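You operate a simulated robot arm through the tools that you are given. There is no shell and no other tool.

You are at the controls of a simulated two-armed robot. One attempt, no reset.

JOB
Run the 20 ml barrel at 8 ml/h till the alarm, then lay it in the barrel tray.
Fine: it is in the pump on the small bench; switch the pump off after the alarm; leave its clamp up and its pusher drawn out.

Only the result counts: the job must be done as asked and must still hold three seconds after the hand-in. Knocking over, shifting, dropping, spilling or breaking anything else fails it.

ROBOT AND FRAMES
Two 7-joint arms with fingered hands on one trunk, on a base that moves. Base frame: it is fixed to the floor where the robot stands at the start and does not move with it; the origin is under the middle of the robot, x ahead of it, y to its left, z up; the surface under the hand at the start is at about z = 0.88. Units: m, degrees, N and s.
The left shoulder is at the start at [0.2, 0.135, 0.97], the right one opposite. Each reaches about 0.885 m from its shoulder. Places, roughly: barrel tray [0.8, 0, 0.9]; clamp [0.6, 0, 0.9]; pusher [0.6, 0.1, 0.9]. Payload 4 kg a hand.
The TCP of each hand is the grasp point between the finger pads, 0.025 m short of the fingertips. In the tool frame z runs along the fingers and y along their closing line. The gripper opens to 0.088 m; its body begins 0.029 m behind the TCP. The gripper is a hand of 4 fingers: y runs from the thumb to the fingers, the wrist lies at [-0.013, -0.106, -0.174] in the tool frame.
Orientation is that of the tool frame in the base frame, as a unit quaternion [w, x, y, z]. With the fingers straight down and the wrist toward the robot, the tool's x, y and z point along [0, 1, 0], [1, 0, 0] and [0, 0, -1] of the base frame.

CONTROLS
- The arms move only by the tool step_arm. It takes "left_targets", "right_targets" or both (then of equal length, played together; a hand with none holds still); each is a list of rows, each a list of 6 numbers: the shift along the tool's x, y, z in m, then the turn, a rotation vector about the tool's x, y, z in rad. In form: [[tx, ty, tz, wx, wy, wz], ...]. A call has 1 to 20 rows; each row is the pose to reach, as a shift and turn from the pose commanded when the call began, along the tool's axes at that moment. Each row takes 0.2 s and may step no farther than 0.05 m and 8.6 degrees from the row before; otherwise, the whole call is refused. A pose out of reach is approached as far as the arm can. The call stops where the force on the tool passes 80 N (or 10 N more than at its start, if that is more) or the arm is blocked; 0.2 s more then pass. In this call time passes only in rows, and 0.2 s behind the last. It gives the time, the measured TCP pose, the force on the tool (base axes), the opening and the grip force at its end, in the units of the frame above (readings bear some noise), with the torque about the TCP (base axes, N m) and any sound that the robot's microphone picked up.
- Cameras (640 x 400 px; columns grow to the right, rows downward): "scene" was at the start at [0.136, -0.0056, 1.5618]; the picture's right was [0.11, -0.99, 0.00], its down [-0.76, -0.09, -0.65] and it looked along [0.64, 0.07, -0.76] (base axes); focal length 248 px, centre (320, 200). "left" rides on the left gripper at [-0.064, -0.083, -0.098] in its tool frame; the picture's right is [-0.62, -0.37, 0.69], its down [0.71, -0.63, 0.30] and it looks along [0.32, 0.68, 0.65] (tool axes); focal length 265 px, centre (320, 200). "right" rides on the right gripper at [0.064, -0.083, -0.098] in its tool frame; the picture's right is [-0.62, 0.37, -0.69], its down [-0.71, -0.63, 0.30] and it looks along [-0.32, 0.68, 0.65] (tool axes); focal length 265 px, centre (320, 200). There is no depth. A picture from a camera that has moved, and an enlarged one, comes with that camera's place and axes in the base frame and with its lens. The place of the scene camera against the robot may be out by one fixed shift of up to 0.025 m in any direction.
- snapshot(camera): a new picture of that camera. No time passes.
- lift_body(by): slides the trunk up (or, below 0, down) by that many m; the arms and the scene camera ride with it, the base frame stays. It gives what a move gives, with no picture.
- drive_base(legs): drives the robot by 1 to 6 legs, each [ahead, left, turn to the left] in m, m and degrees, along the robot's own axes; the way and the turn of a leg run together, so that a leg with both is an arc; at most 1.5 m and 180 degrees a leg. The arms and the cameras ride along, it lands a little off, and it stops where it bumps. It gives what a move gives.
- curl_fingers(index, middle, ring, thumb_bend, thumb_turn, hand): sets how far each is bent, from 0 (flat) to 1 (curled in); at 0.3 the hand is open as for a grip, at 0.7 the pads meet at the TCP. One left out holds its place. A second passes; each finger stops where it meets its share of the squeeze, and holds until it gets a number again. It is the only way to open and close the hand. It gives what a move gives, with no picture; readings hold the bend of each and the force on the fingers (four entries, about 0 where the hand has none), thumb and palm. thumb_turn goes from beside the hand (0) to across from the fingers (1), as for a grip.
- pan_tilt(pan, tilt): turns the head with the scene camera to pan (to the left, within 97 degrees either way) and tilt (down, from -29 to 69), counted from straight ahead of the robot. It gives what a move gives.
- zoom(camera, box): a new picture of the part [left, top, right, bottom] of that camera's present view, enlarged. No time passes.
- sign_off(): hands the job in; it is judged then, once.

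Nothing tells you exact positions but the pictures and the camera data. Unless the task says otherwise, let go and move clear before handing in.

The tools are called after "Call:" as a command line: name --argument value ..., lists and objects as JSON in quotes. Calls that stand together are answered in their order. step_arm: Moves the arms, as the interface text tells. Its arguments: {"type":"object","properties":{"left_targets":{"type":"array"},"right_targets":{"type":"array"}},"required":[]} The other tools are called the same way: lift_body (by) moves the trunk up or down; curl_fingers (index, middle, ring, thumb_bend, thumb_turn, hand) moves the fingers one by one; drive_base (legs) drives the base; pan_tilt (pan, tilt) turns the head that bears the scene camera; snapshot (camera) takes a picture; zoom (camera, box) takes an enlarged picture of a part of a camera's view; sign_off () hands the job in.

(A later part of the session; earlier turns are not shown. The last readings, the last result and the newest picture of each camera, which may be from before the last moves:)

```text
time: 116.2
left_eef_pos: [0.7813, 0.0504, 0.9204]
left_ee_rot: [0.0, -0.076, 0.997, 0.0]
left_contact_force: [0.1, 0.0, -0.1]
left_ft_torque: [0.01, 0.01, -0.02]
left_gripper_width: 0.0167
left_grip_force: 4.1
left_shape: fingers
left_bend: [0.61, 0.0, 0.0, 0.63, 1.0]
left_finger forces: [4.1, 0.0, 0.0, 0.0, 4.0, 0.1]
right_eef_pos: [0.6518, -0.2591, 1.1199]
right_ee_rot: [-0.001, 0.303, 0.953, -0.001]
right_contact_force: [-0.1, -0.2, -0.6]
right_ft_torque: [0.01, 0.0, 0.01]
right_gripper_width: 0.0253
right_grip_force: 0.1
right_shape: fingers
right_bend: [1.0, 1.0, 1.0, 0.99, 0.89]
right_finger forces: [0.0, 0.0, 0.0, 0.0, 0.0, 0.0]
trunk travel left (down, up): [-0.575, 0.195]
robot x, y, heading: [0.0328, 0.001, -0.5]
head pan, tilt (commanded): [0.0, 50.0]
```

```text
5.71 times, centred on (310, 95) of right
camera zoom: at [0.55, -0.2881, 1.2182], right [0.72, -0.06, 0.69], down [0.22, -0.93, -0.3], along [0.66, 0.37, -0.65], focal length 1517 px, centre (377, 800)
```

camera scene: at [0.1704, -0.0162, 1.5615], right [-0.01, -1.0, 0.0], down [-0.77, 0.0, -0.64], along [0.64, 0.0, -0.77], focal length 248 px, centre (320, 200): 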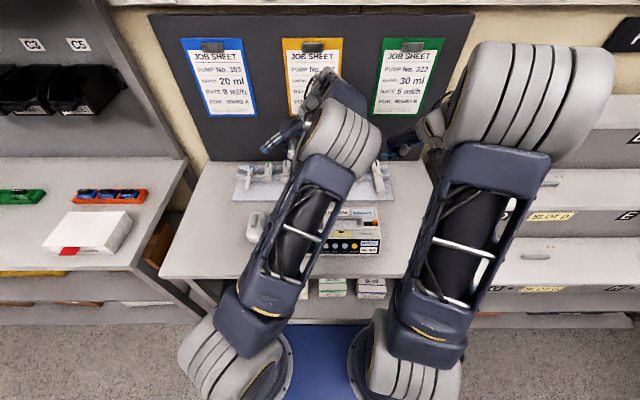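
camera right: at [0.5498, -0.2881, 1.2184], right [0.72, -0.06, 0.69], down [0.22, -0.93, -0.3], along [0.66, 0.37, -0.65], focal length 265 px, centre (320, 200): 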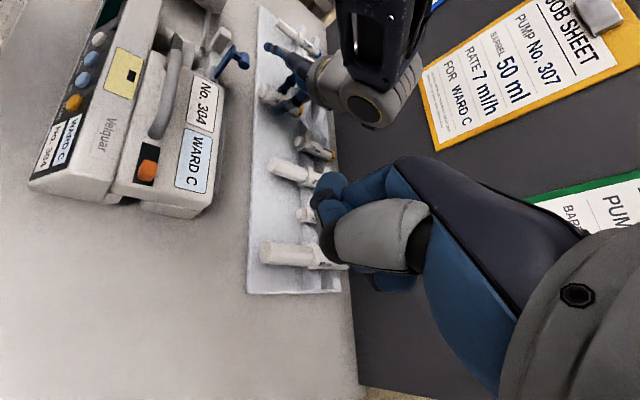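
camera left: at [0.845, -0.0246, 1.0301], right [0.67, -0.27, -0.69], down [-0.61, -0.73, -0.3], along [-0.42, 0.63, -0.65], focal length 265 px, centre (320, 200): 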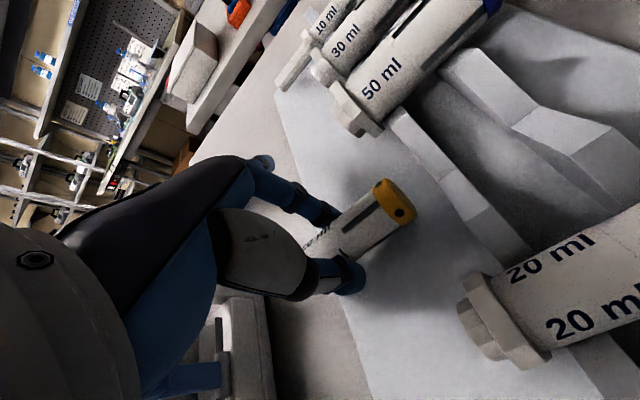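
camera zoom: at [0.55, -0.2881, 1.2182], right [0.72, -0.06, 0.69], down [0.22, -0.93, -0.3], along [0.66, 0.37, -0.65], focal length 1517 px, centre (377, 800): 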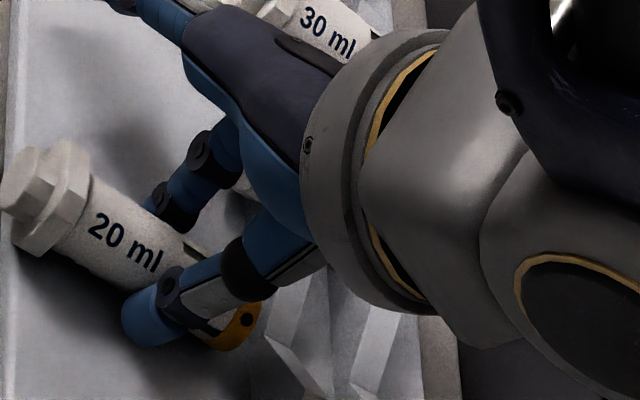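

Re-gripped 39 mm from the flange – right for the ridge gap. Before going forward, I'll verify how far the back board is, since the camera boom gets near it.

Call:
step_arm --left_targets '[[0, 0, -0.03, 0, 0, 0], [0, 0, -0.055, 0, 0, 0]]'

Call:
snapshot --camera "left"

Call:
zoom --camera "right" --box '[270, 20, 400, 160]'

Call:
zoom --camera "scene" --box '[220, 130, 420, 280]'

```text
time: 116.8
left_eef_pos: [0.7813, 0.0502, 0.973]
left_ee_rot: [0.0, -0.076, 0.997, 0.0]
left_contact_force: [0.1, -0.7, -0.3]
left_ft_torque: [-0.01, 0.03, 0.01]
left_gripper_width: 0.0167
left_grip_force: 4.1
left_shape: fingers
left_bend: [0.61, 0.0, 0.0, 0.63, 1.0]
left_finger forces: [4.1, 0.0, 0.0, 0.0, 3.9, 0.0]
right_eef_pos: [0.6526, -0.2591, 1.1203]
right_ee_rot: [-0.001, 0.303, 0.953, 0.0]
right_contact_force: [0.1, 0.3, 0.6]
right_ft_torque: [-0.03, -0.03, 0.0]
right_gripper_width: 0.0249
right_grip_force: 0.0
right_shape: fingers
right_bend: [1.0, 1.0, 1.0, 0.99, 0.89]
right_finger forces: [0.0, 0.0, 0.0, 0.0, 0.0, 0.1]
trunk travel left (down, up): [-0.575, 0.195]
robot x, y, heading: [0.0331, -0.0047, -0.4]
head pan, tilt (commanded): [0.0, 50.0]
```

```text
taken
camera left: at [0.8585, -0.0215, 1.0706], right [0.67, -0.27, -0.69], down [-0.61, -0.73, -0.3], along [-0.42, 0.63, -0.65], focal length 265 px, centre (320, 200)
```

left: 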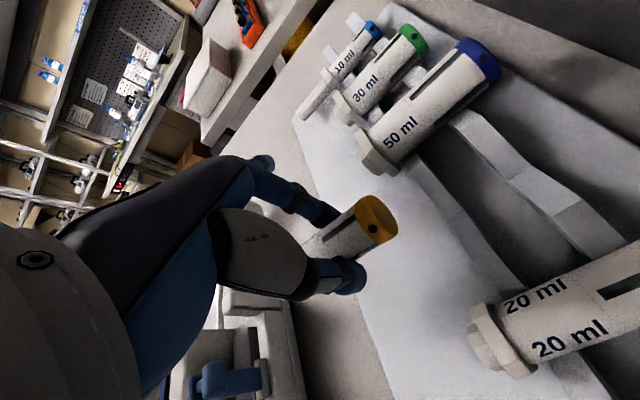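

```text
2.86 times, centred on (335, 90) of right
camera zoom: at [0.5501, -0.2881, 1.2181], right [0.72, -0.06, 0.69], down [0.22, -0.93, -0.3], along [0.66, 0.37, -0.65], focal length 758 px, centre (277, 514)
```

zoom: 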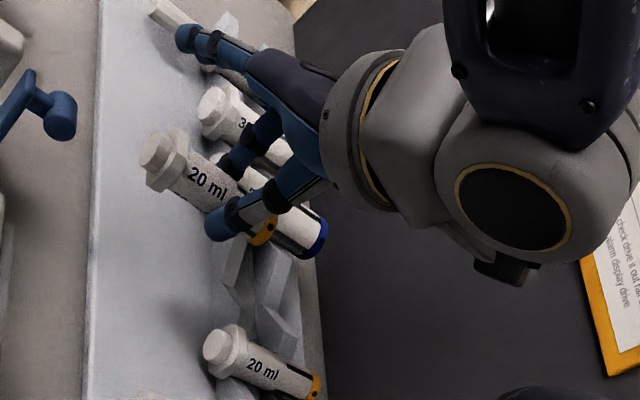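

```text
2.67 times, centred on (320, 205) of scene
camera zoom: at [0.1705, -0.0162, 1.5615], right [-0.01, -1.0, 0.0], down [-0.77, 0.0, -0.64], along [0.64, 0.0, -0.77], focal length 662 px, centre (320, 187)
```

zoom: 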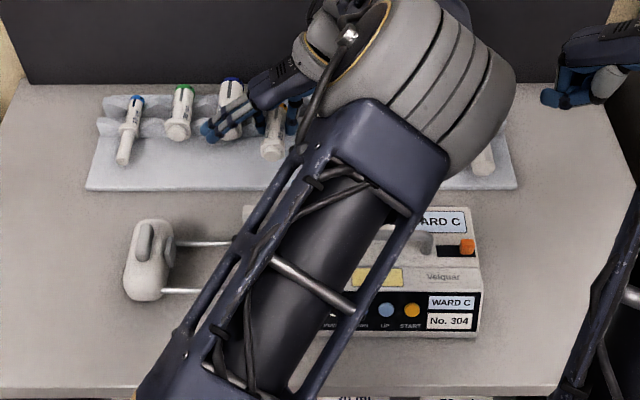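

The board is only ~9 cm behind the target TCP, so I'll use hand yaw 90° (camera stays clear by ~1 cm) and roll the hand 12° so the flat fingers pass above the neighbouring 50 ml barrel. Moving over the notch at hover height.

Call:
step_arm --left_targets '[[-0.0182, -0.0027, -0.003, -0.0523, -0.0041, 0.0391], [-0.0365, -0.0055, -0.004, -0.1045, -0.0082, 0.0783], [-0.0547, -0.0082, -0.004, -0.1568, -0.0123, 0.1174], [-0.0729, -0.0109, -0.004, -0.209, -0.0164, 0.1565]]'

Call:
snapshot --camera "left"

Call:
zoom --camera "right" --box '[290, 40, 420, 160]'

Call:
zoom --camera "scene" --box '[220, 110, 420, 230]'

```text
time: 117.8
left_eef_pos: [0.8545, 0.0509, 0.9802]
left_ee_rot: [0.0, 0.002, 0.995, 0.104]
left_contact_force: [-0.2, -0.5, -0.5]
left_ft_torque: [0.02, -0.05, -0.02]
left_gripper_width: 0.0165
left_grip_force: 3.7
left_shape: fingers
left_bend: [0.61, 0.0, 0.0, 0.63, 1.0]
left_finger forces: [4.0, 0.1, 0.0, 0.1, 4.0, 0.0]
right_eef_pos: [0.652, -0.2583, 1.1194]
right_ee_rot: [-0.001, 0.303, 0.953, 0.0]
right_contact_force: [1.2, -0.6, -0.1]
right_ft_torque: [0.0, 0.02, -0.04]
right_gripper_width: 0.0255
right_grip_force: 0.1
right_shape: fingers
right_bend: [1.0, 1.0, 1.0, 0.99, 0.89]
right_finger forces: [0.0, 0.1, 0.1, 0.1, 0.0, 0.0]
trunk travel left (down, up): [-0.575, 0.195]
robot x, y, heading: [0.0355, -0.0028, -0.3]
head pan, tilt (commanded): [0.0, 50.0]
```

```text
taken
camera left: at [0.9196, -0.0508, 1.0566], right [0.62, -0.22, -0.75], down [-0.72, -0.55, -0.43], along [-0.32, 0.81, -0.5], focal length 265 px, centre (320, 200)
```

left: 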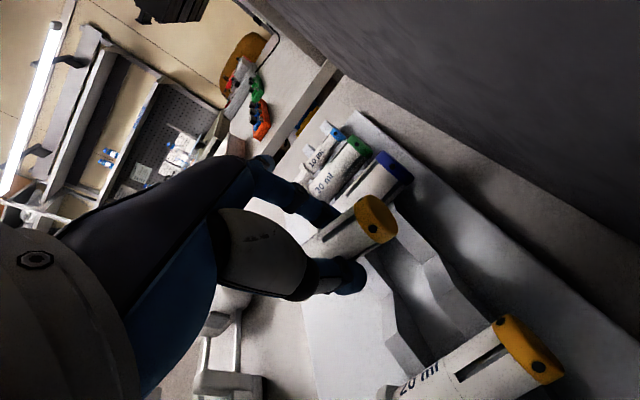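

```text
3.33 times, centred on (355, 100) of right
camera zoom: at [0.5499, -0.2881, 1.2183], right [0.72, -0.06, 0.69], down [0.22, -0.93, -0.3], along [0.66, 0.37, -0.65], focal length 885 px, centre (203, 533)
```

zoom: 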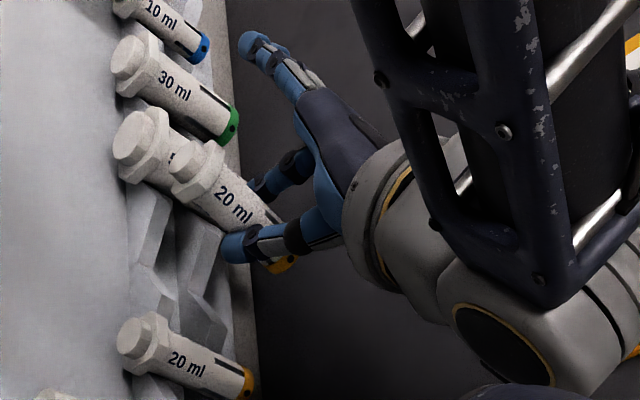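

```text
3.20 times, centred on (320, 170) of scene
camera zoom: at [0.1702, -0.0162, 1.5616], right [-0.01, -1.0, 0.0], down [-0.77, 0.0, -0.64], along [0.64, 0.0, -0.77], focal length 794 px, centre (320, 296)
```

zoom: 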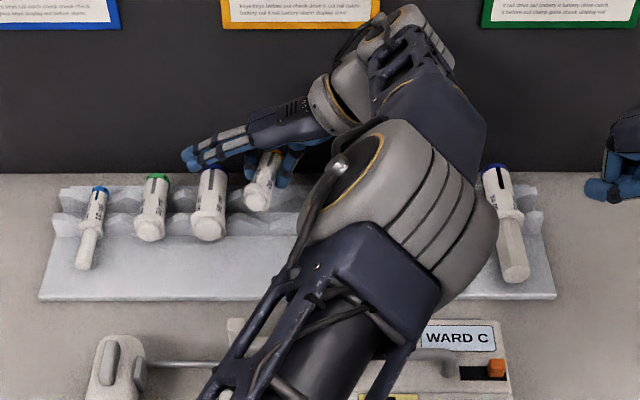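

Hovering over the notch; the held barrel is yawed somewhat, but the V-notches will align it. I'll shift 4 mm right and lower to just above the notches, then check.

Call:
step_arm --left_targets '[[0, -0.0057, 0.0172, 0, 0, 0], [0, -0.0114, 0.0344, 0, 0, 0]]'

Call:
zoom --camera "right" --box '[290, 50, 400, 150]'

Call:
zoom --camera "left" --box '[280, 140, 480, 330]'

Call:
zoom --camera "scene" --box '[250, 130, 350, 200]'

```text
time: 118.5
left_eef_pos: [0.8544, 0.0467, 0.944]
left_ee_rot: [0.0, 0.002, 0.995, 0.104]
left_contact_force: [-0.6, -0.4, -0.3]
left_ft_torque: [0.04, -0.01, 0.0]
left_gripper_width: 0.017
left_grip_force: 3.7
left_shape: fingers
left_bend: [0.61, 0.0, 0.0, 0.63, 1.0]
left_finger forces: [4.0, 0.0, 0.0, 0.0, 4.0, 0.0]
right_eef_pos: [0.6526, -0.2588, 1.1193]
right_ee_rot: [-0.001, 0.303, 0.953, -0.001]
right_contact_force: [-0.1, 0.2, 0.1]
right_ft_torque: [0.01, 0.02, -0.02]
right_gripper_width: 0.0253
right_grip_force: 0.0
right_shape: fingers
right_bend: [1.0, 1.0, 1.0, 0.99, 0.89]
right_finger forces: [0.0, 0.0, 0.0, 0.0, 0.0, 0.0]
trunk travel left (down, up): [-0.575, 0.195]
robot x, y, heading: [0.0348, -0.0022, -0.2]
head pan, tilt (commanded): [0.0, 50.0]
```

```text
4.00 times, centred on (345, 100) of right
camera zoom: at [0.55, -0.288, 1.2183], right [0.72, -0.06, 0.69], down [0.22, -0.93, -0.3], along [0.66, 0.37, -0.65], focal length 1062 px, centre (220, 600)
```

zoom: 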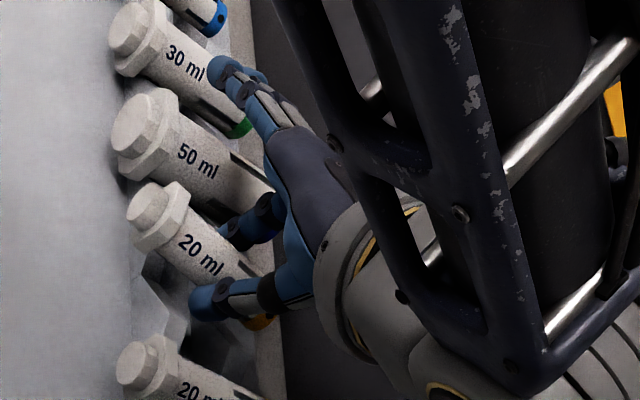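

```text
2.11 times, centred on (380, 235) of left
camera zoom: at [0.919, -0.0554, 1.0209], right [0.62, -0.22, -0.75], down [-0.72, -0.55, -0.43], along [-0.32, 0.81, -0.5], focal length 559 px, centre (194, 126)
```

zoom: 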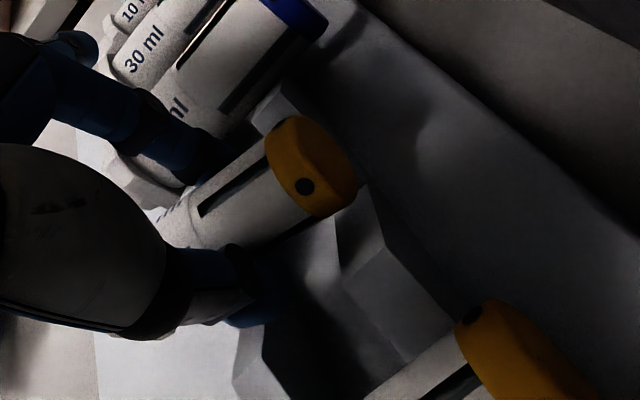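

```text
5.71 times, centred on (300, 165) of scene
camera zoom: at [0.1703, -0.0162, 1.5616], right [-0.01, -1.0, 0.0], down [-0.77, 0.0, -0.64], along [0.64, 0.0, -0.77], focal length 1419 px, centre (434, 400)
```

zoom: 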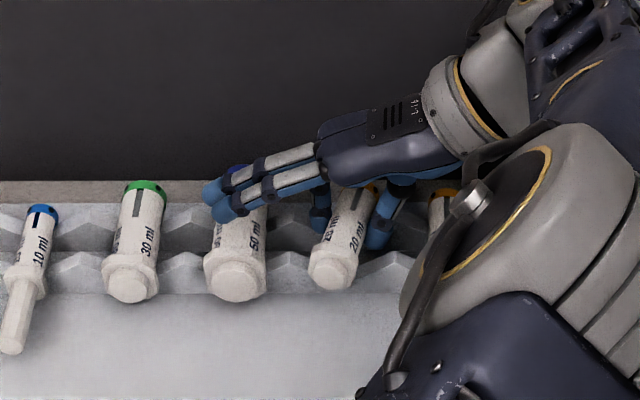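

The board is actually at x ≈ 0.956, so there is room to turn the hand ~10° more to straighten the barrel before seating.

Call:
step_arm --left_targets '[[0, 0, 0, 0, 0.0182, -0.0854], [0, 0, 0, 0, 0.0363, -0.1707]]'

Call:
zoom --camera "scene" --box '[250, 130, 350, 200]'

Call:
zoom --camera "right" --box '[290, 50, 400, 150]'

Call:
snapshot --camera "left"

```text
time: 119.0
left_eef_pos: [0.8552, 0.0475, 0.9429]
left_ee_rot: [-0.009, -0.085, 0.991, 0.104]
left_contact_force: [-0.7, -0.5, -0.4]
left_ft_torque: [0.0, 0.02, -0.01]
left_gripper_width: 0.0165
left_grip_force: 3.8
left_shape: fingers
left_bend: [0.61, 0.0, 0.0, 0.63, 1.0]
left_finger forces: [4.0, 0.0, 0.1, 0.0, 4.0, 0.0]
right_eef_pos: [0.6522, -0.2594, 1.1201]
right_ee_rot: [-0.002, 0.303, 0.953, -0.001]
right_contact_force: [0.2, -0.6, -0.2]
right_ft_torque: [0.01, 0.02, 0.01]
right_gripper_width: 0.0254
right_grip_force: 0.0
right_shape: fingers
right_bend: [1.0, 1.0, 1.0, 0.99, 0.89]
right_finger forces: [0.0, 0.0, 0.0, 0.0, 0.0, 0.0]
trunk travel left (down, up): [-0.575, 0.195]
robot x, y, heading: [0.0332, 0.0023, -0.3]
head pan, tilt (commanded): [0.0, 50.0]
```

```text
5.71 times, centred on (300, 165) of scene
camera zoom: at [0.1703, -0.0163, 1.5616], right [-0.01, -1.0, 0.0], down [-0.77, 0.0, -0.64], along [0.64, 0.0, -0.77], focal length 1419 px, centre (434, 400)
```

zoom: 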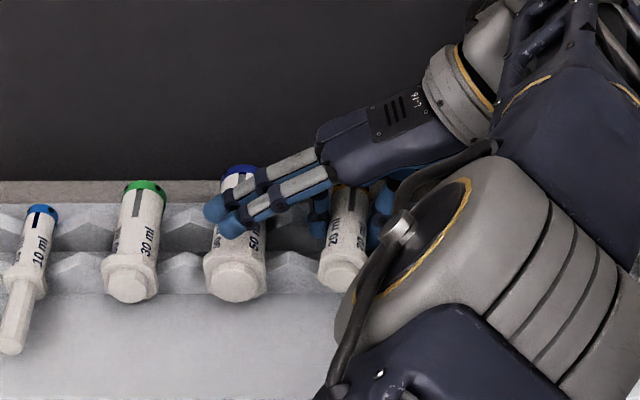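

```text
4.00 times, centred on (345, 100) of right
camera zoom: at [0.5499, -0.2882, 1.2182], right [0.72, -0.06, 0.69], down [0.22, -0.93, -0.3], along [0.66, 0.37, -0.65], focal length 1062 px, centre (220, 600)
```

zoom: 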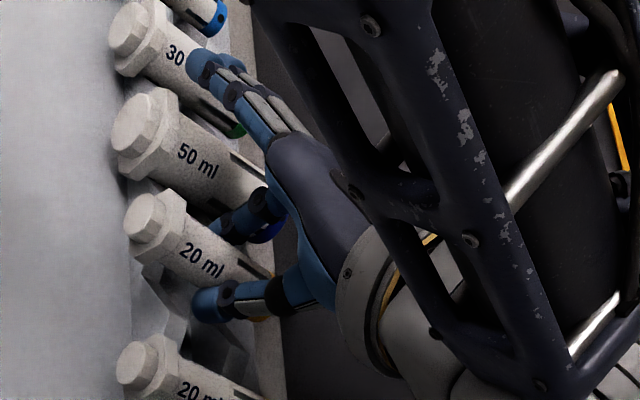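

```text
taken
camera left: at [0.9356, -0.0426, 1.0207], right [0.65, -0.11, -0.75], down [-0.61, -0.67, -0.43], along [-0.46, 0.74, -0.5], focal length 265 px, centre (320, 200)
```

left: 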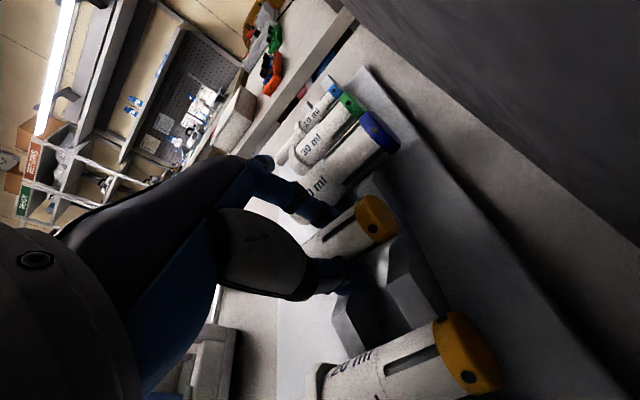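

The barrel is now parallel to its neighbours and centred on the notch. Lowering to contact.

Call:
step_arm --left_targets '[[0, -0.0008, 0.0039, 0, 0, 0], [0, -0.0015, 0.0068, 0, 0, 0]]'

Call:
zoom --camera "right" --box '[290, 50, 400, 150]'

Call:
zoom --camera "scene" --box '[270, 140, 340, 190]'

```text
time: 119.7
left_eef_pos: [0.8546, 0.0481, 0.9366]
left_ee_rot: [-0.009, -0.083, 0.991, 0.104]
left_contact_force: [-0.1, 0.4, 0.8]
left_ft_torque: [-0.02, 0.02, 0.03]
left_gripper_width: 0.0163
left_grip_force: 3.9
left_shape: fingers
left_bend: [0.61, 0.0, 0.0, 0.63, 1.0]
left_finger forces: [4.0, 0.0, 0.1, 0.1, 4.0, 0.0]
right_eef_pos: [0.6528, -0.2587, 1.1204]
right_ee_rot: [-0.002, 0.303, 0.953, -0.001]
right_contact_force: [0.4, -0.5, -0.4]
right_ft_torque: [0.02, 0.06, -0.02]
right_gripper_width: 0.0252
right_grip_force: 0.1
right_shape: fingers
right_bend: [1.0, 1.0, 1.0, 0.99, 0.89]
right_finger forces: [0.1, 0.0, 0.0, 0.0, 0.0, 0.0]
trunk travel left (down, up): [-0.575, 0.195]
robot x, y, heading: [0.0358, -0.0032, -0.1]
head pan, tilt (commanded): [0.0, 50.0]
```

```text
4.00 times, centred on (345, 100) of right
camera zoom: at [0.55, -0.2881, 1.2182], right [0.72, -0.06, 0.69], down [0.22, -0.93, -0.3], along [0.66, 0.37, -0.65], focal length 1062 px, centre (220, 600)
```

zoom: 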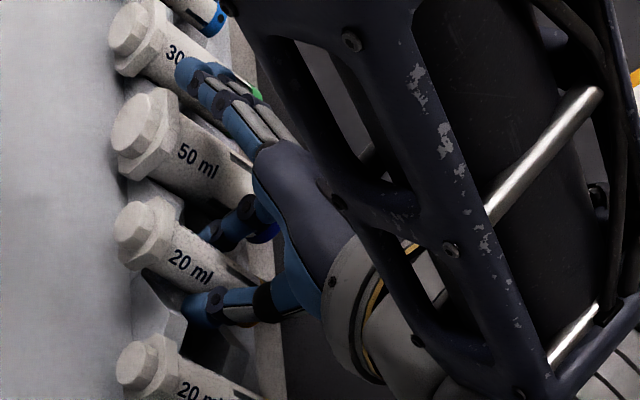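

```text
8.00 times, centred on (305, 165) of scene
camera zoom: at [0.1704, -0.0162, 1.5616], right [-0.01, -1.0, 0.0], down [-0.77, 0.0, -0.64], along [0.64, 0.0, -0.77], focal length 1986 px, centre (440, 480)
```

zoom: 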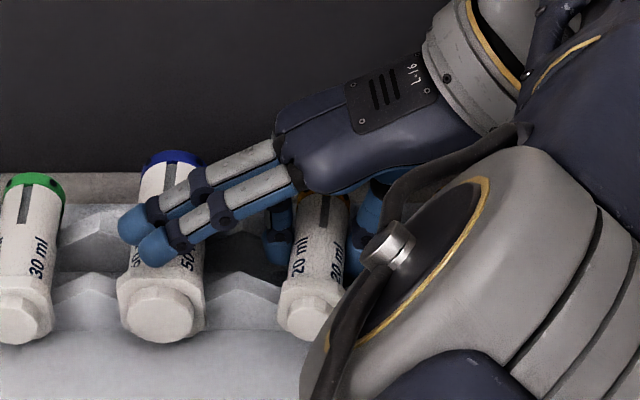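

Call:
step_arm --left_targets '[[0, -0.0006, 0.0029, 0, 0, 0]]'

Call:
zoom --camera "right" --box '[290, 50, 400, 150]'

```text
time: 120.0
left_eef_pos: [0.8546, 0.0479, 0.9327]
left_ee_rot: [-0.009, -0.084, 0.991, 0.104]
left_contact_force: [0.2, -0.5, -0.2]
left_ft_torque: [-0.02, -0.02, -0.03]
left_gripper_width: 0.0168
left_grip_force: 4.1
left_shape: fingers
left_bend: [0.61, 0.0, 0.0, 0.63, 1.0]
left_finger forces: [3.9, 0.1, 0.1, 0.0, 4.0, 0.0]
right_eef_pos: [0.6506, -0.2585, 1.1198]
right_ee_rot: [-0.001, 0.303, 0.953, 0.0]
right_contact_force: [0.4, -0.6, -0.6]
right_ft_torque: [-0.02, 0.02, 0.01]
right_gripper_width: 0.0254
right_grip_force: 0.2
right_shape: fingers
right_bend: [1.0, 1.0, 1.0, 0.99, 0.89]
right_finger forces: [0.0, 0.0, 0.1, 0.1, 0.0, 0.1]
trunk travel left (down, up): [-0.575, 0.195]
robot x, y, heading: [0.0359, -0.0004, -0.3]
head pan, tilt (commanded): [0.0, 50.0]
```

```text
4.00 times, centred on (345, 100) of right
camera zoom: at [0.55, -0.2881, 1.2182], right [0.72, -0.06, 0.69], down [0.22, -0.93, -0.3], along [0.66, 0.37, -0.65], focal length 1062 px, centre (220, 600)
```

zoom: 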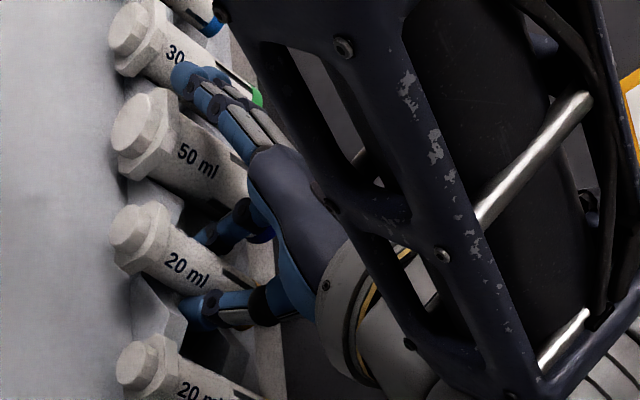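

Call:
step_arm --left_targets '[[0, -0.0006, 0.0029, 0, 0, 0]]'

Call:
zoom --camera "right" --box '[290, 50, 400, 150]'

Call:
zoom --camera "left" --box '[280, 160, 500, 380]'

```text
time: 120.5
left_eef_pos: [0.8548, 0.0489, 0.9298]
left_ee_rot: [-0.009, -0.084, 0.991, 0.104]
left_contact_force: [-0.8, 0.5, 0.8]
left_ft_torque: [-0.03, 0.01, 0.02]
left_gripper_width: 0.0167
left_grip_force: 4.1
left_shape: fingers
left_bend: [0.61, 0.0, 0.0, 0.63, 1.0]
left_finger forces: [3.9, 0.0, 0.1, 0.0, 4.1, 0.0]
right_eef_pos: [0.6515, -0.2591, 1.1188]
right_ee_rot: [-0.002, 0.304, 0.953, 0.0]
right_contact_force: [0.4, 0.2, -0.9]
right_ft_torque: [-0.03, 0.0, 0.03]
right_gripper_width: 0.0253
right_grip_force: 0.1
right_shape: fingers
right_bend: [1.0, 1.0, 1.0, 0.99, 0.89]
right_finger forces: [0.1, 0.0, 0.0, 0.0, 0.1, 0.0]
trunk travel left (down, up): [-0.575, 0.195]
robot x, y, heading: [0.0352, -0.0016, -0.3]
head pan, tilt (commanded): [0.0, 50.0]
```

```text
4.00 times, centred on (345, 100) of right
camera zoom: at [0.55, -0.2881, 1.2182], right [0.72, -0.06, 0.69], down [0.22, -0.93, -0.3], along [0.66, 0.37, -0.65], focal length 1062 px, centre (220, 600)
```

zoom: 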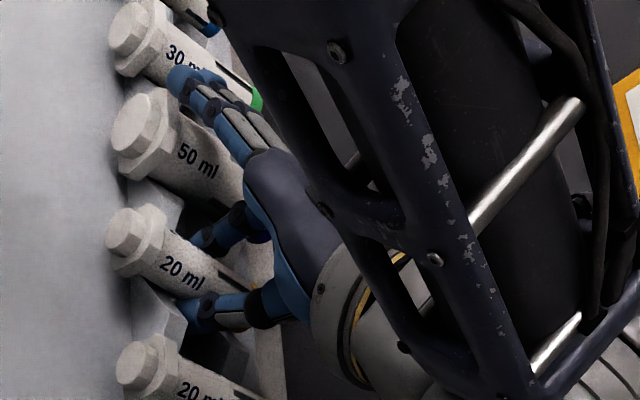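

```text
1.82 times, centred on (390, 270) of left
camera zoom: at [0.9353, -0.042, 1.0077], right [0.65, -0.11, -0.75], down [-0.61, -0.67, -0.43], along [-0.46, 0.74, -0.5], focal length 483 px, centre (193, 73)
```

zoom: 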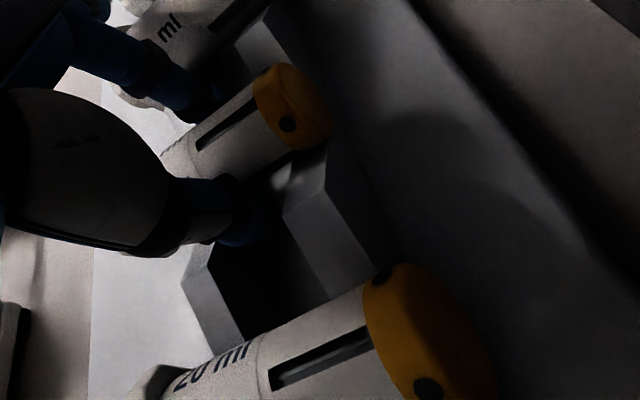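

Call:
step_arm --left_targets '[[0, -0.0006, 0.0029, 0, 0, 0]]'

Call:
step_arm --left_targets '[[0, -0.0004, 0.0019, 0, 0, 0]]'

Call:
zoom --camera "right" --box '[290, 50, 400, 150]'

Call:
zoom --camera "scene" --box '[270, 140, 340, 190]'

```text
time: 120.8
left_eef_pos: [0.8551, 0.0468, 0.928]
left_ee_rot: [-0.009, -0.084, 0.991, 0.104]
left_contact_force: [-0.2, 0.7, 1.2]
left_ft_torque: [0.03, -0.02, 0.03]
left_gripper_width: 0.0162
left_grip_force: 4.0
left_shape: fingers
left_bend: [0.61, 0.0, 0.0, 0.63, 1.0]
left_finger forces: [4.8, 0.0, 0.1, 0.0, 3.5, 0.1]
right_eef_pos: [0.6526, -0.2588, 1.1192]
right_ee_rot: [-0.001, 0.303, 0.953, -0.001]
right_contact_force: [0.3, -0.2, -0.1]
right_ft_torque: [0.01, 0.0, -0.01]
right_gripper_width: 0.0252
right_grip_force: 0.0
right_shape: fingers
right_bend: [1.0, 1.0, 1.0, 0.99, 0.89]
right_finger forces: [0.0, 0.1, 0.0, 0.0, 0.0, 0.0]
trunk travel left (down, up): [-0.575, 0.195]
robot x, y, heading: [0.0379, 0.005, -0.2]
head pan, tilt (commanded): [0.0, 50.0]
```

```text
time: 121.2
left_eef_pos: [0.8544, 0.0488, 0.9258]
left_ee_rot: [-0.009, -0.085, 0.991, 0.104]
left_contact_force: [0.0, 2.0, 2.3]
left_ft_torque: [0.05, -0.02, 0.01]
left_gripper_width: 0.0154
left_grip_force: 4.2
left_shape: fingers
left_bend: [0.61, 0.0, 0.0, 0.64, 1.0]
left_finger forces: [5.3, 0.0, 0.0, 0.0, 2.8, 0.0]
right_eef_pos: [0.6524, -0.259, 1.1202]
right_ee_rot: [-0.001, 0.303, 0.953, -0.001]
right_contact_force: [0.8, 0.5, 0.7]
right_ft_torque: [0.03, 0.0, 0.0]
right_gripper_width: 0.0252
right_grip_force: 0.0
right_shape: fingers
right_bend: [1.0, 1.0, 1.0, 0.99, 0.89]
right_finger forces: [0.1, 0.1, 0.0, 0.0, 0.1, 0.0]
trunk travel left (down, up): [-0.575, 0.195]
robot x, y, heading: [0.0313, -0.0022, -0.2]
head pan, tilt (commanded): [0.0, 50.0]
```

```text
4.00 times, centred on (345, 100) of right
camera zoom: at [0.55, -0.288, 1.2183], right [0.72, -0.06, 0.69], down [0.22, -0.93, -0.3], along [0.66, 0.37, -0.65], focal length 1062 px, centre (220, 600)
```

zoom: 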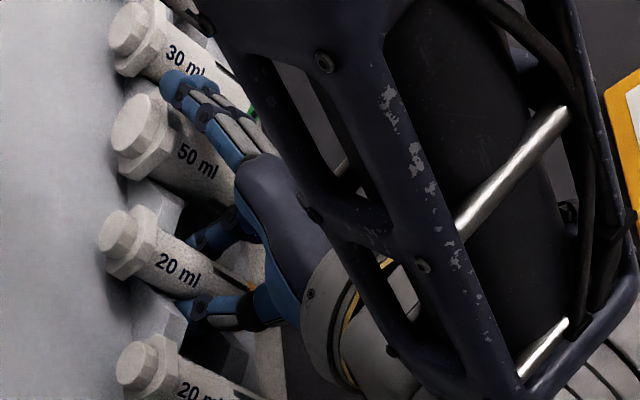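

```text
8.00 times, centred on (305, 165) of scene
camera zoom: at [0.1704, -0.0161, 1.5616], right [-0.01, -1.0, 0.0], down [-0.77, 0.0, -0.64], along [0.64, 0.0, -0.77], focal length 1986 px, centre (440, 480)
```

zoom: 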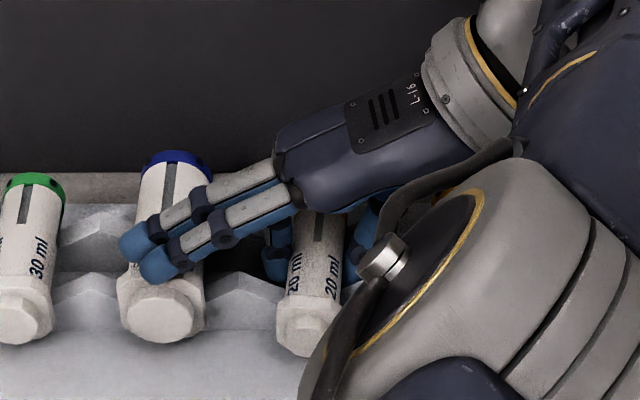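

Contact on the right-hand slope of the notch (force toward +y). I'll shift 3 mm left to centre it.

Call:
step_arm --left_targets '[[-0.0003, 0.0015, 0.0003, 0, 0, 0], [-0.0005, 0.0029, 0.0006, 0, 0, 0]]'

Call:
step_arm --left_targets '[[0, -0.0004, 0.0019, 0, 0, 0]]'

Call:
zoom --camera "right" --box '[290, 50, 400, 150]'

Call:
zoom --camera "left" --box '[280, 160, 500, 380]'

```text
time: 121.8
left_eef_pos: [0.8538, 0.0489, 0.9248]
left_ee_rot: [-0.009, -0.084, 0.991, 0.104]
left_contact_force: [0.3, -0.3, 1.8]
left_ft_torque: [0.0, 0.01, 0.05]
left_gripper_width: 0.0154
left_grip_force: 3.4
left_shape: fingers
left_bend: [0.62, 0.0, 0.0, 0.64, 1.0]
left_finger forces: [3.8, 0.0, 0.0, 0.1, 4.2, 0.0]
right_eef_pos: [0.652, -0.2591, 1.1189]
right_ee_rot: [-0.001, 0.303, 0.953, -0.001]
right_contact_force: [0.7, -0.3, 1.1]
right_ft_torque: [0.02, -0.03, -0.01]
right_gripper_width: 0.0252
right_grip_force: 0.1
right_shape: fingers
right_bend: [1.0, 1.0, 1.0, 0.99, 0.89]
right_finger forces: [0.0, 0.1, 0.1, 0.0, 0.0, 0.1]
trunk travel left (down, up): [-0.575, 0.195]
robot x, y, heading: [0.036, -0.0036, -0.0]
head pan, tilt (commanded): [0.0, 50.0]
```

```text
time: 122.2
left_eef_pos: [0.8539, 0.0511, 0.9236]
left_ee_rot: [-0.01, -0.084, 0.991, 0.104]
left_contact_force: [-0.6, -0.3, 2.0]
left_ft_torque: [0.02, 0.0, 0.0]
left_gripper_width: 0.0141
left_grip_force: 2.9
left_shape: fingers
left_bend: [0.62, 0.0, 0.0, 0.64, 1.0]
left_finger forces: [3.5, 0.0, 0.1, 0.0, 3.3, 0.1]
right_eef_pos: [0.6524, -0.259, 1.1202]
right_ee_rot: [0.0, 0.303, 0.953, -0.001]
right_contact_force: [0.6, -0.2, 0.2]
right_ft_torque: [0.0, 0.0, 0.01]
right_gripper_width: 0.0253
right_grip_force: 0.1
right_shape: fingers
right_bend: [1.0, 1.0, 1.0, 0.99, 0.89]
right_finger forces: [0.0, 0.0, 0.0, 0.0, 0.0, 0.0]
trunk travel left (down, up): [-0.575, 0.195]
robot x, y, heading: [0.0361, -0.0004, -0.2]
head pan, tilt (commanded): [0.0, 50.0]
```

```text
4.00 times, centred on (345, 100) of right
camera zoom: at [0.5499, -0.2881, 1.2183], right [0.72, -0.06, 0.69], down [0.22, -0.93, -0.3], along [0.66, 0.37, -0.65], focal length 1062 px, centre (220, 600)
```

zoom: 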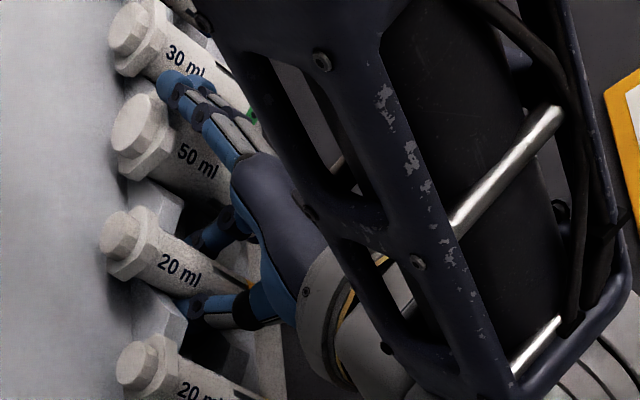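

```text
1.82 times, centred on (390, 270) of left
camera zoom: at [0.9354, -0.0387, 1.0002], right [0.65, -0.11, -0.75], down [-0.61, -0.67, -0.43], along [-0.46, 0.74, -0.5], focal length 483 px, centre (193, 73)
```

zoom: 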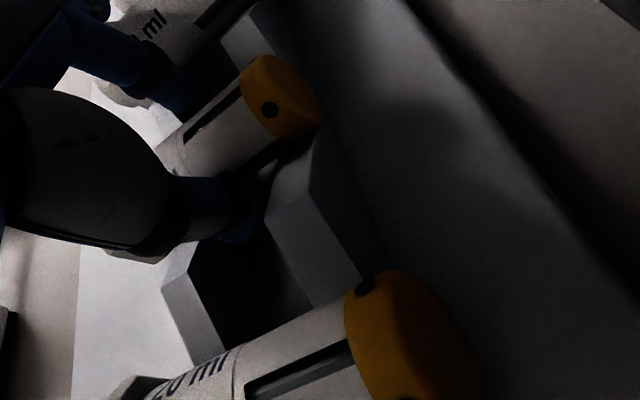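

Forces are balanced and the barrel sits in the notch. Releasing gently.

Call:
curl_fingers --hand "left" --index 0.57 --thumb_bend 0.58

Call:
zoom --camera "left" --box '[280, 160, 500, 380]'

Call:
zoom --camera "right" --box '[290, 50, 400, 150]'

```text
time: 123.2
left_eef_pos: [0.855, 0.0517, 0.9235]
left_ee_rot: [-0.008, -0.084, 0.991, 0.105]
left_contact_force: [0.8, 0.5, 0.9]
left_ft_torque: [-0.02, -0.01, 0.02]
left_gripper_width: 0.0266
left_grip_force: 0.1
left_shape: fingers
left_bend: [0.56, 0.0, 0.0, 0.57, 1.0]
left_finger forces: [0.1, 0.0, 0.0, 0.0, 0.1, 0.0]
right_eef_pos: [0.6538, -0.2577, 1.12]
right_ee_rot: [-0.001, 0.303, 0.953, 0.0]
right_contact_force: [-0.1, 0.3, 0.1]
right_ft_torque: [-0.01, -0.03, -0.02]
right_gripper_width: 0.0252
right_grip_force: 0.0
right_shape: fingers
right_bend: [1.0, 1.0, 1.0, 0.99, 0.89]
right_finger forces: [0.1, 0.0, 0.0, 0.1, 0.1, 0.0]
trunk travel left (down, up): [-0.575, 0.195]
robot x, y, heading: [0.034, -0.001, -0.1]
head pan, tilt (commanded): [0.0, 50.0]
```

```text
1.82 times, centred on (390, 270) of left
camera zoom: at [0.9355, -0.0388, 1.0002], right [0.65, -0.11, -0.75], down [-0.61, -0.67, -0.43], along [-0.46, 0.74, -0.5], focal length 483 px, centre (193, 73)
```

zoom: 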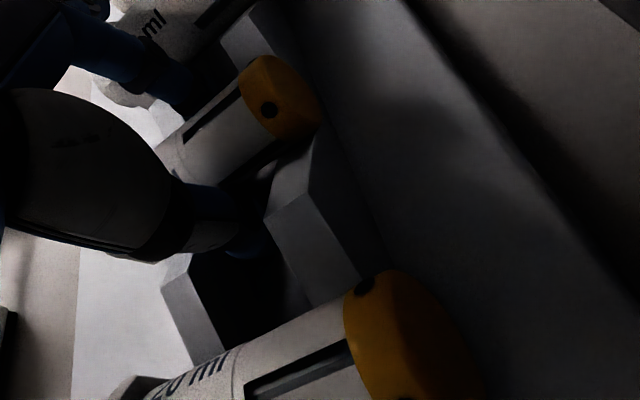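

```text
4.00 times, centred on (345, 100) of right
camera zoom: at [0.55, -0.2881, 1.2182], right [0.72, -0.06, 0.69], down [0.22, -0.93, -0.3], along [0.66, 0.37, -0.65], focal length 1062 px, centre (220, 600)
```

zoom: 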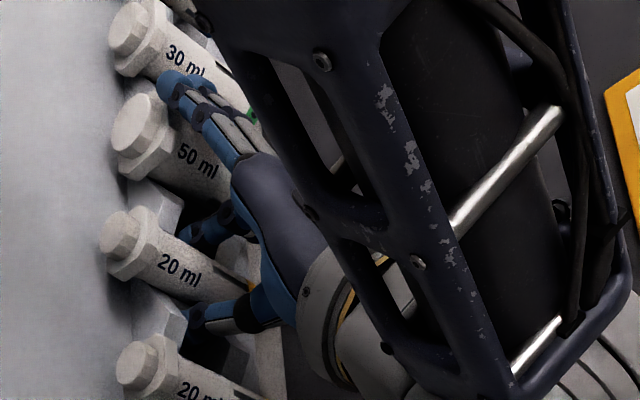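

The barrel stays put. I'll open a bit more and withdraw along the finger direction.

Call:
curl_fingers --hand "left" --index 0.53 --thumb_bend 0.54

Call:
step_arm --left_targets '[[0, 0, -0.01, 0, 0, 0], [0, 0, -0.02, 0, 0, 0], [0, 0, -0.035, 0, 0, 0]]'

Call:
zoom --camera "right" --box '[290, 50, 400, 150]'

Call:
zoom --camera "scene" --box '[270, 140, 340, 190]'

Call:
zoom --camera "left" --box '[280, 160, 500, 380]'

```text
time: 124.2
left_eef_pos: [0.8545, 0.0509, 0.9232]
left_ee_rot: [-0.009, -0.085, 0.991, 0.104]
left_contact_force: [-0.9, -1.1, 0.1]
left_ft_torque: [-0.04, 0.0, 0.01]
left_gripper_width: 0.033
left_grip_force: 0.2
left_shape: fingers
left_bend: [0.53, 0.0, 0.0, 0.55, 1.0]
left_finger forces: [0.0, 0.0, 0.0, 0.0, 0.6, 0.0]
right_eef_pos: [0.6522, -0.2592, 1.1194]
right_ee_rot: [-0.001, 0.303, 0.953, -0.001]
right_contact_force: [0.9, 0.0, 0.1]
right_ft_torque: [0.01, -0.02, 0.0]
right_gripper_width: 0.0251
right_grip_force: 0.0
right_shape: fingers
right_bend: [1.0, 1.0, 1.0, 0.99, 0.89]
right_finger forces: [0.0, 0.0, 0.1, 0.0, 0.0, 0.0]
trunk travel left (down, up): [-0.575, 0.195]
robot x, y, heading: [0.0327, -0.0002, -0.1]
head pan, tilt (commanded): [0.0, 50.0]
```

```text
time: 125.0
left_eef_pos: [0.8539, 0.0438, 0.9548]
left_ee_rot: [-0.013, -0.084, 0.991, 0.104]
left_contact_force: [-33.6, 3.4, -16.2]
left_ft_torque: [1.41, -1.32, -3.13]
left_gripper_width: 0.0333
left_grip_force: 0.0
left_shape: fingers
left_bend: [0.53, 0.0, 0.0, 0.54, 1.0]
left_finger forces: [0.0, 0.0, 0.0, 0.0, 0.1, 0.0]
right_eef_pos: [0.6502, -0.259, 1.1189]
right_ee_rot: [-0.001, 0.303, 0.953, -0.001]
right_contact_force: [0.0, -0.2, 0.5]
right_ft_torque: [0.0, 0.02, -0.01]
right_gripper_width: 0.0253
right_grip_force: 0.1
right_shape: fingers
right_bend: [1.0, 1.0, 1.0, 0.99, 0.89]
right_finger forces: [0.2, 0.0, 0.0, 0.1, 0.1, 0.0]
trunk travel left (down, up): [-0.575, 0.195]
robot x, y, heading: [0.035, -0.0008, 0.1]
head pan, tilt (commanded): [0.0, 50.0]
```

```text
4.00 times, centred on (345, 100) of right
camera zoom: at [0.5492, -0.2879, 1.2181], right [0.72, -0.06, 0.69], down [0.22, -0.93, -0.3], along [0.66, 0.37, -0.65], focal length 1062 px, centre (220, 600)
```

zoom: 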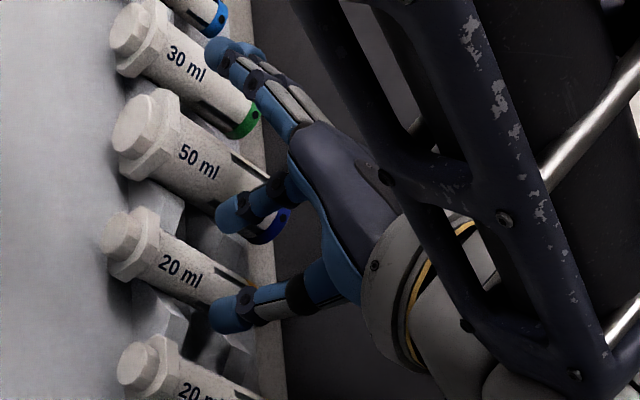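

```text
8.00 times, centred on (305, 165) of scene
camera zoom: at [0.1695, -0.0161, 1.5613], right [-0.01, -1.0, 0.0], down [-0.77, 0.0, -0.64], along [0.64, 0.0, -0.77], focal length 1986 px, centre (440, 480)
```

zoom: 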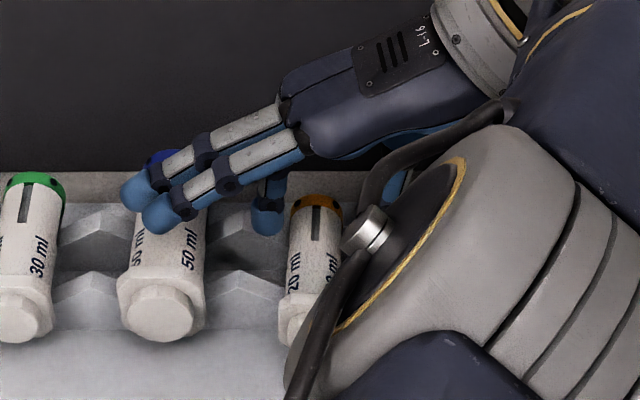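

```text
1.82 times, centred on (390, 270) of left
camera zoom: at [0.936, -0.0455, 1.0313], right [0.64, -0.11, -0.76], down [-0.61, -0.67, -0.42], along [-0.46, 0.74, -0.49], focal length 483 px, centre (193, 73)
```

zoom: 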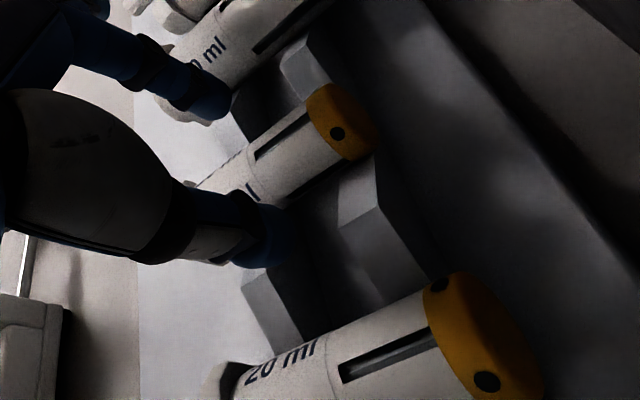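

The hand has run into something behind/above it (probably the board or a clipboard) while rising: 34 N in −x. I'll back straight away from the board at once.

Call:
step_arm --left_targets '[[0.01, 0.0017, 0.0004, 0, 0, 0], [0.025, 0.0043, 0.0009, 0, 0, 0]]'

Call:
snapshot --camera "right"

Call:
snapshot --camera "scene"

Call:
zoom --camera "scene" --box '[220, 60, 420, 200]'

```text
time: 125.7
left_eef_pos: [0.8325, 0.0447, 0.9583]
left_ee_rot: [-0.009, -0.086, 0.991, 0.105]
left_contact_force: [0.4, 0.7, 1.1]
left_ft_torque: [0.01, 0.03, 0.04]
left_gripper_width: 0.0333
left_grip_force: 0.1
left_shape: fingers
left_bend: [0.53, 0.0, 0.0, 0.54, 1.0]
left_finger forces: [0.0, 0.0, 0.0, 0.0, 0.0, 0.0]
right_eef_pos: [0.6523, -0.2589, 1.1194]
right_ee_rot: [-0.001, 0.303, 0.953, -0.001]
right_contact_force: [0.1, 0.1, 0.2]
right_ft_torque: [0.01, 0.0, 0.0]
right_gripper_width: 0.0253
right_grip_force: 0.1
right_shape: fingers
right_bend: [1.0, 1.0, 1.0, 0.99, 0.89]
right_finger forces: [0.0, 0.0, 0.0, 0.0, 0.1, 0.1]
trunk travel left (down, up): [-0.575, 0.195]
robot x, y, heading: [0.0349, -0.0001, -0.3]
head pan, tilt (commanded): [0.0, 50.0]
```

```text
taken
camera right: at [0.5503, -0.288, 1.2182], right [0.72, -0.06, 0.69], down [0.22, -0.93, -0.3], along [0.66, 0.37, -0.65], focal length 265 px, centre (320, 200)
```

right: 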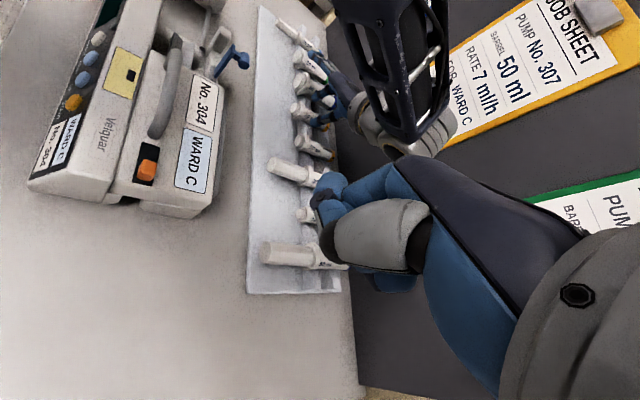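

```text
taken
camera scene: at [0.1707, -0.0162, 1.5616], right [-0.01, -1.0, 0.0], down [-0.77, 0.0, -0.64], along [0.64, 0.0, -0.77], focal length 248 px, centre (320, 200)
```

scene: 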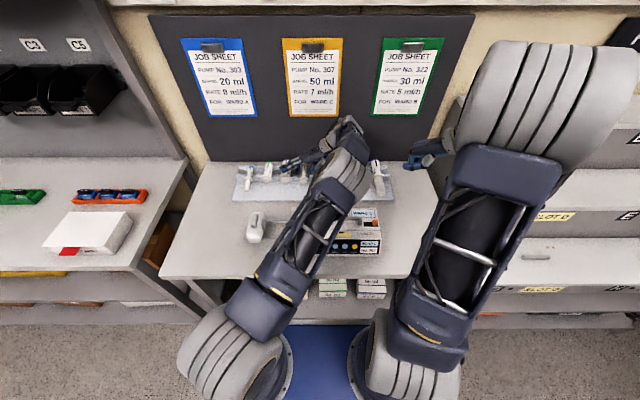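

```text
2.86 times, centred on (320, 130) of scene
camera zoom: at [0.1707, -0.0162, 1.5616], right [-0.01, -1.0, 0.0], down [-0.77, 0.0, -0.64], along [0.64, 0.0, -0.77], focal length 709 px, centre (320, 400)
```

zoom: 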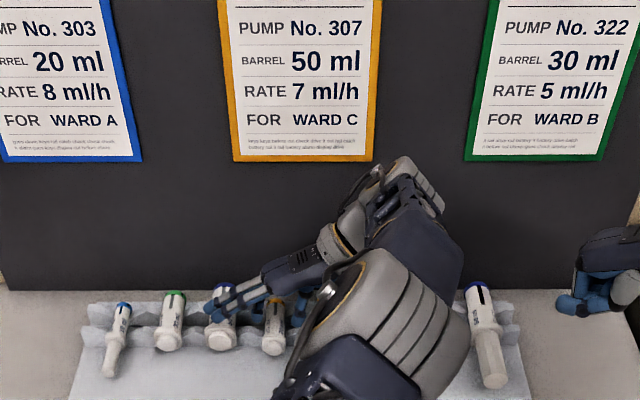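

Clear again; job sheets and board look unchanged. Retreating further from the board, then up.

Call:
step_arm --left_targets '[[0.03, 0.005, 0.001, 0, 0, 0], [0.06, 0.01, -0.01, 0, 0, 0], [0.09, 0.015, -0.04, 0, 0, 0], [0.1, 0.017, -0.08, 0, 0, 0], [0.1, 0.017, -0.12, 0, 0, 0]]'

Call:
snapshot --camera "right"

Call:
zoom --camera "right" --box '[250, 40, 390, 160]'

Call:
zoom --camera "scene" --box '[220, 100, 420, 260]'

Call:
snapshot --camera "left"

```text
time: 126.8
left_eef_pos: [0.7333, 0.0189, 1.0783]
left_ee_rot: [-0.009, -0.084, 0.991, 0.104]
left_contact_force: [-0.7, 0.6, 1.4]
left_ft_torque: [0.06, 0.01, 0.02]
left_gripper_width: 0.0332
left_grip_force: 0.1
left_shape: fingers
left_bend: [0.53, 0.0, 0.0, 0.54, 1.0]
left_finger forces: [0.1, 0.0, 0.0, 0.0, 0.0, 0.1]
right_eef_pos: [0.6531, -0.2587, 1.1182]
right_ee_rot: [-0.001, 0.304, 0.953, 0.0]
right_contact_force: [0.3, 0.3, -0.7]
right_ft_torque: [0.01, 0.0, -0.02]
right_gripper_width: 0.0253
right_grip_force: 0.1
right_shape: fingers
right_bend: [1.0, 1.0, 1.0, 0.99, 0.89]
right_finger forces: [0.1, 0.0, 0.1, 0.1, 0.1, 0.0]
trunk travel left (down, up): [-0.575, 0.195]
robot x, y, heading: [0.0317, 0.0, -0.4]
head pan, tilt (commanded): [0.0, 50.0]
```

```text
taken
camera right: at [0.5501, -0.2881, 1.2181], right [0.72, -0.06, 0.69], down [0.22, -0.93, -0.3], along [0.66, 0.37, -0.65], focal length 265 px, centre (320, 200)
```

right: 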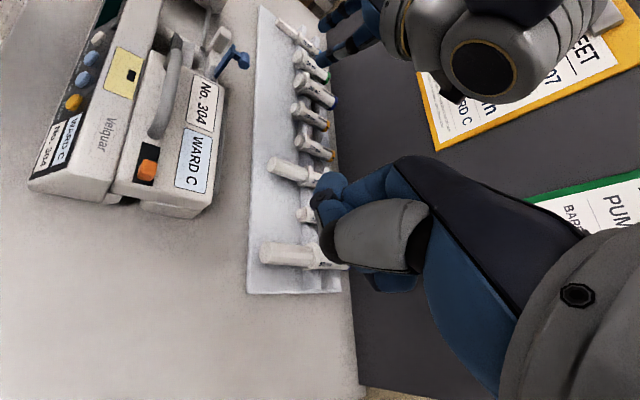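

```text
3.33 times, centred on (320, 100) of right
camera zoom: at [0.5501, -0.2881, 1.2181], right [0.72, -0.06, 0.69], down [0.22, -0.93, -0.3], along [0.66, 0.37, -0.65], focal length 885 px, centre (320, 533)
```

zoom: 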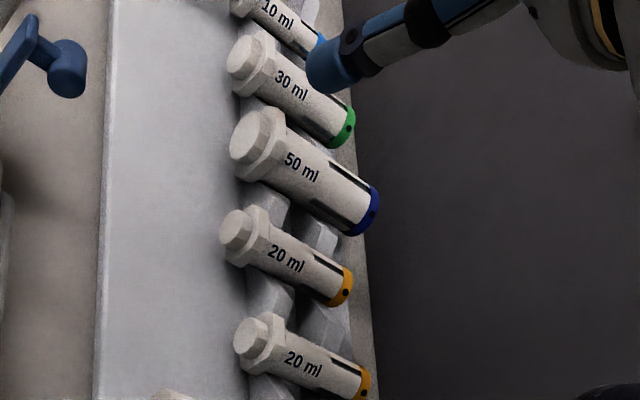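

```text
2.50 times, centred on (320, 180) of scene
camera zoom: at [0.1706, -0.0162, 1.5615], right [-0.01, -1.0, 0.0], down [-0.77, 0.0, -0.64], along [0.64, 0.0, -0.77], focal length 621 px, centre (320, 250)
```

zoom: 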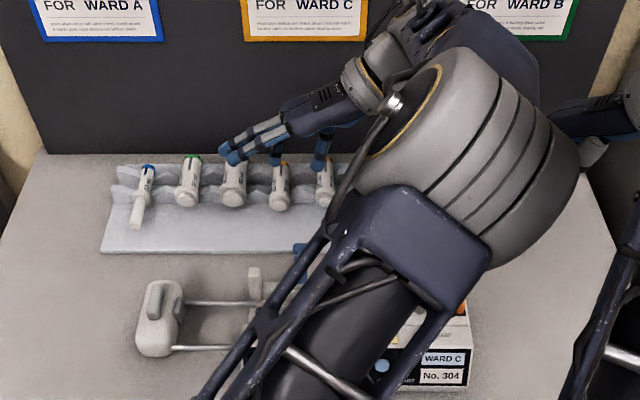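

```text
taken
camera left: at [0.8147, -0.0705, 1.1557], right [0.65, -0.11, -0.75], down [-0.61, -0.67, -0.43], along [-0.46, 0.74, -0.5], focal length 265 px, centre (320, 200)
```

left: 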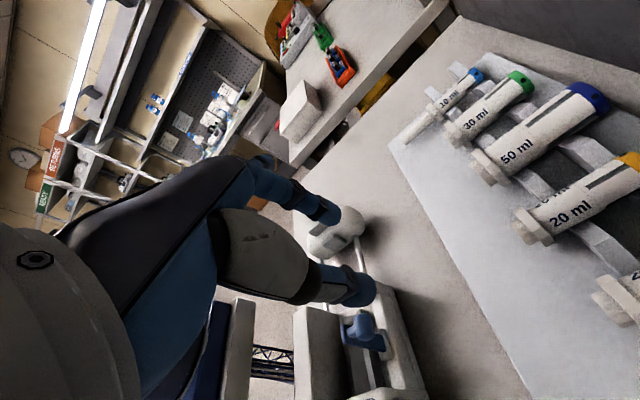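

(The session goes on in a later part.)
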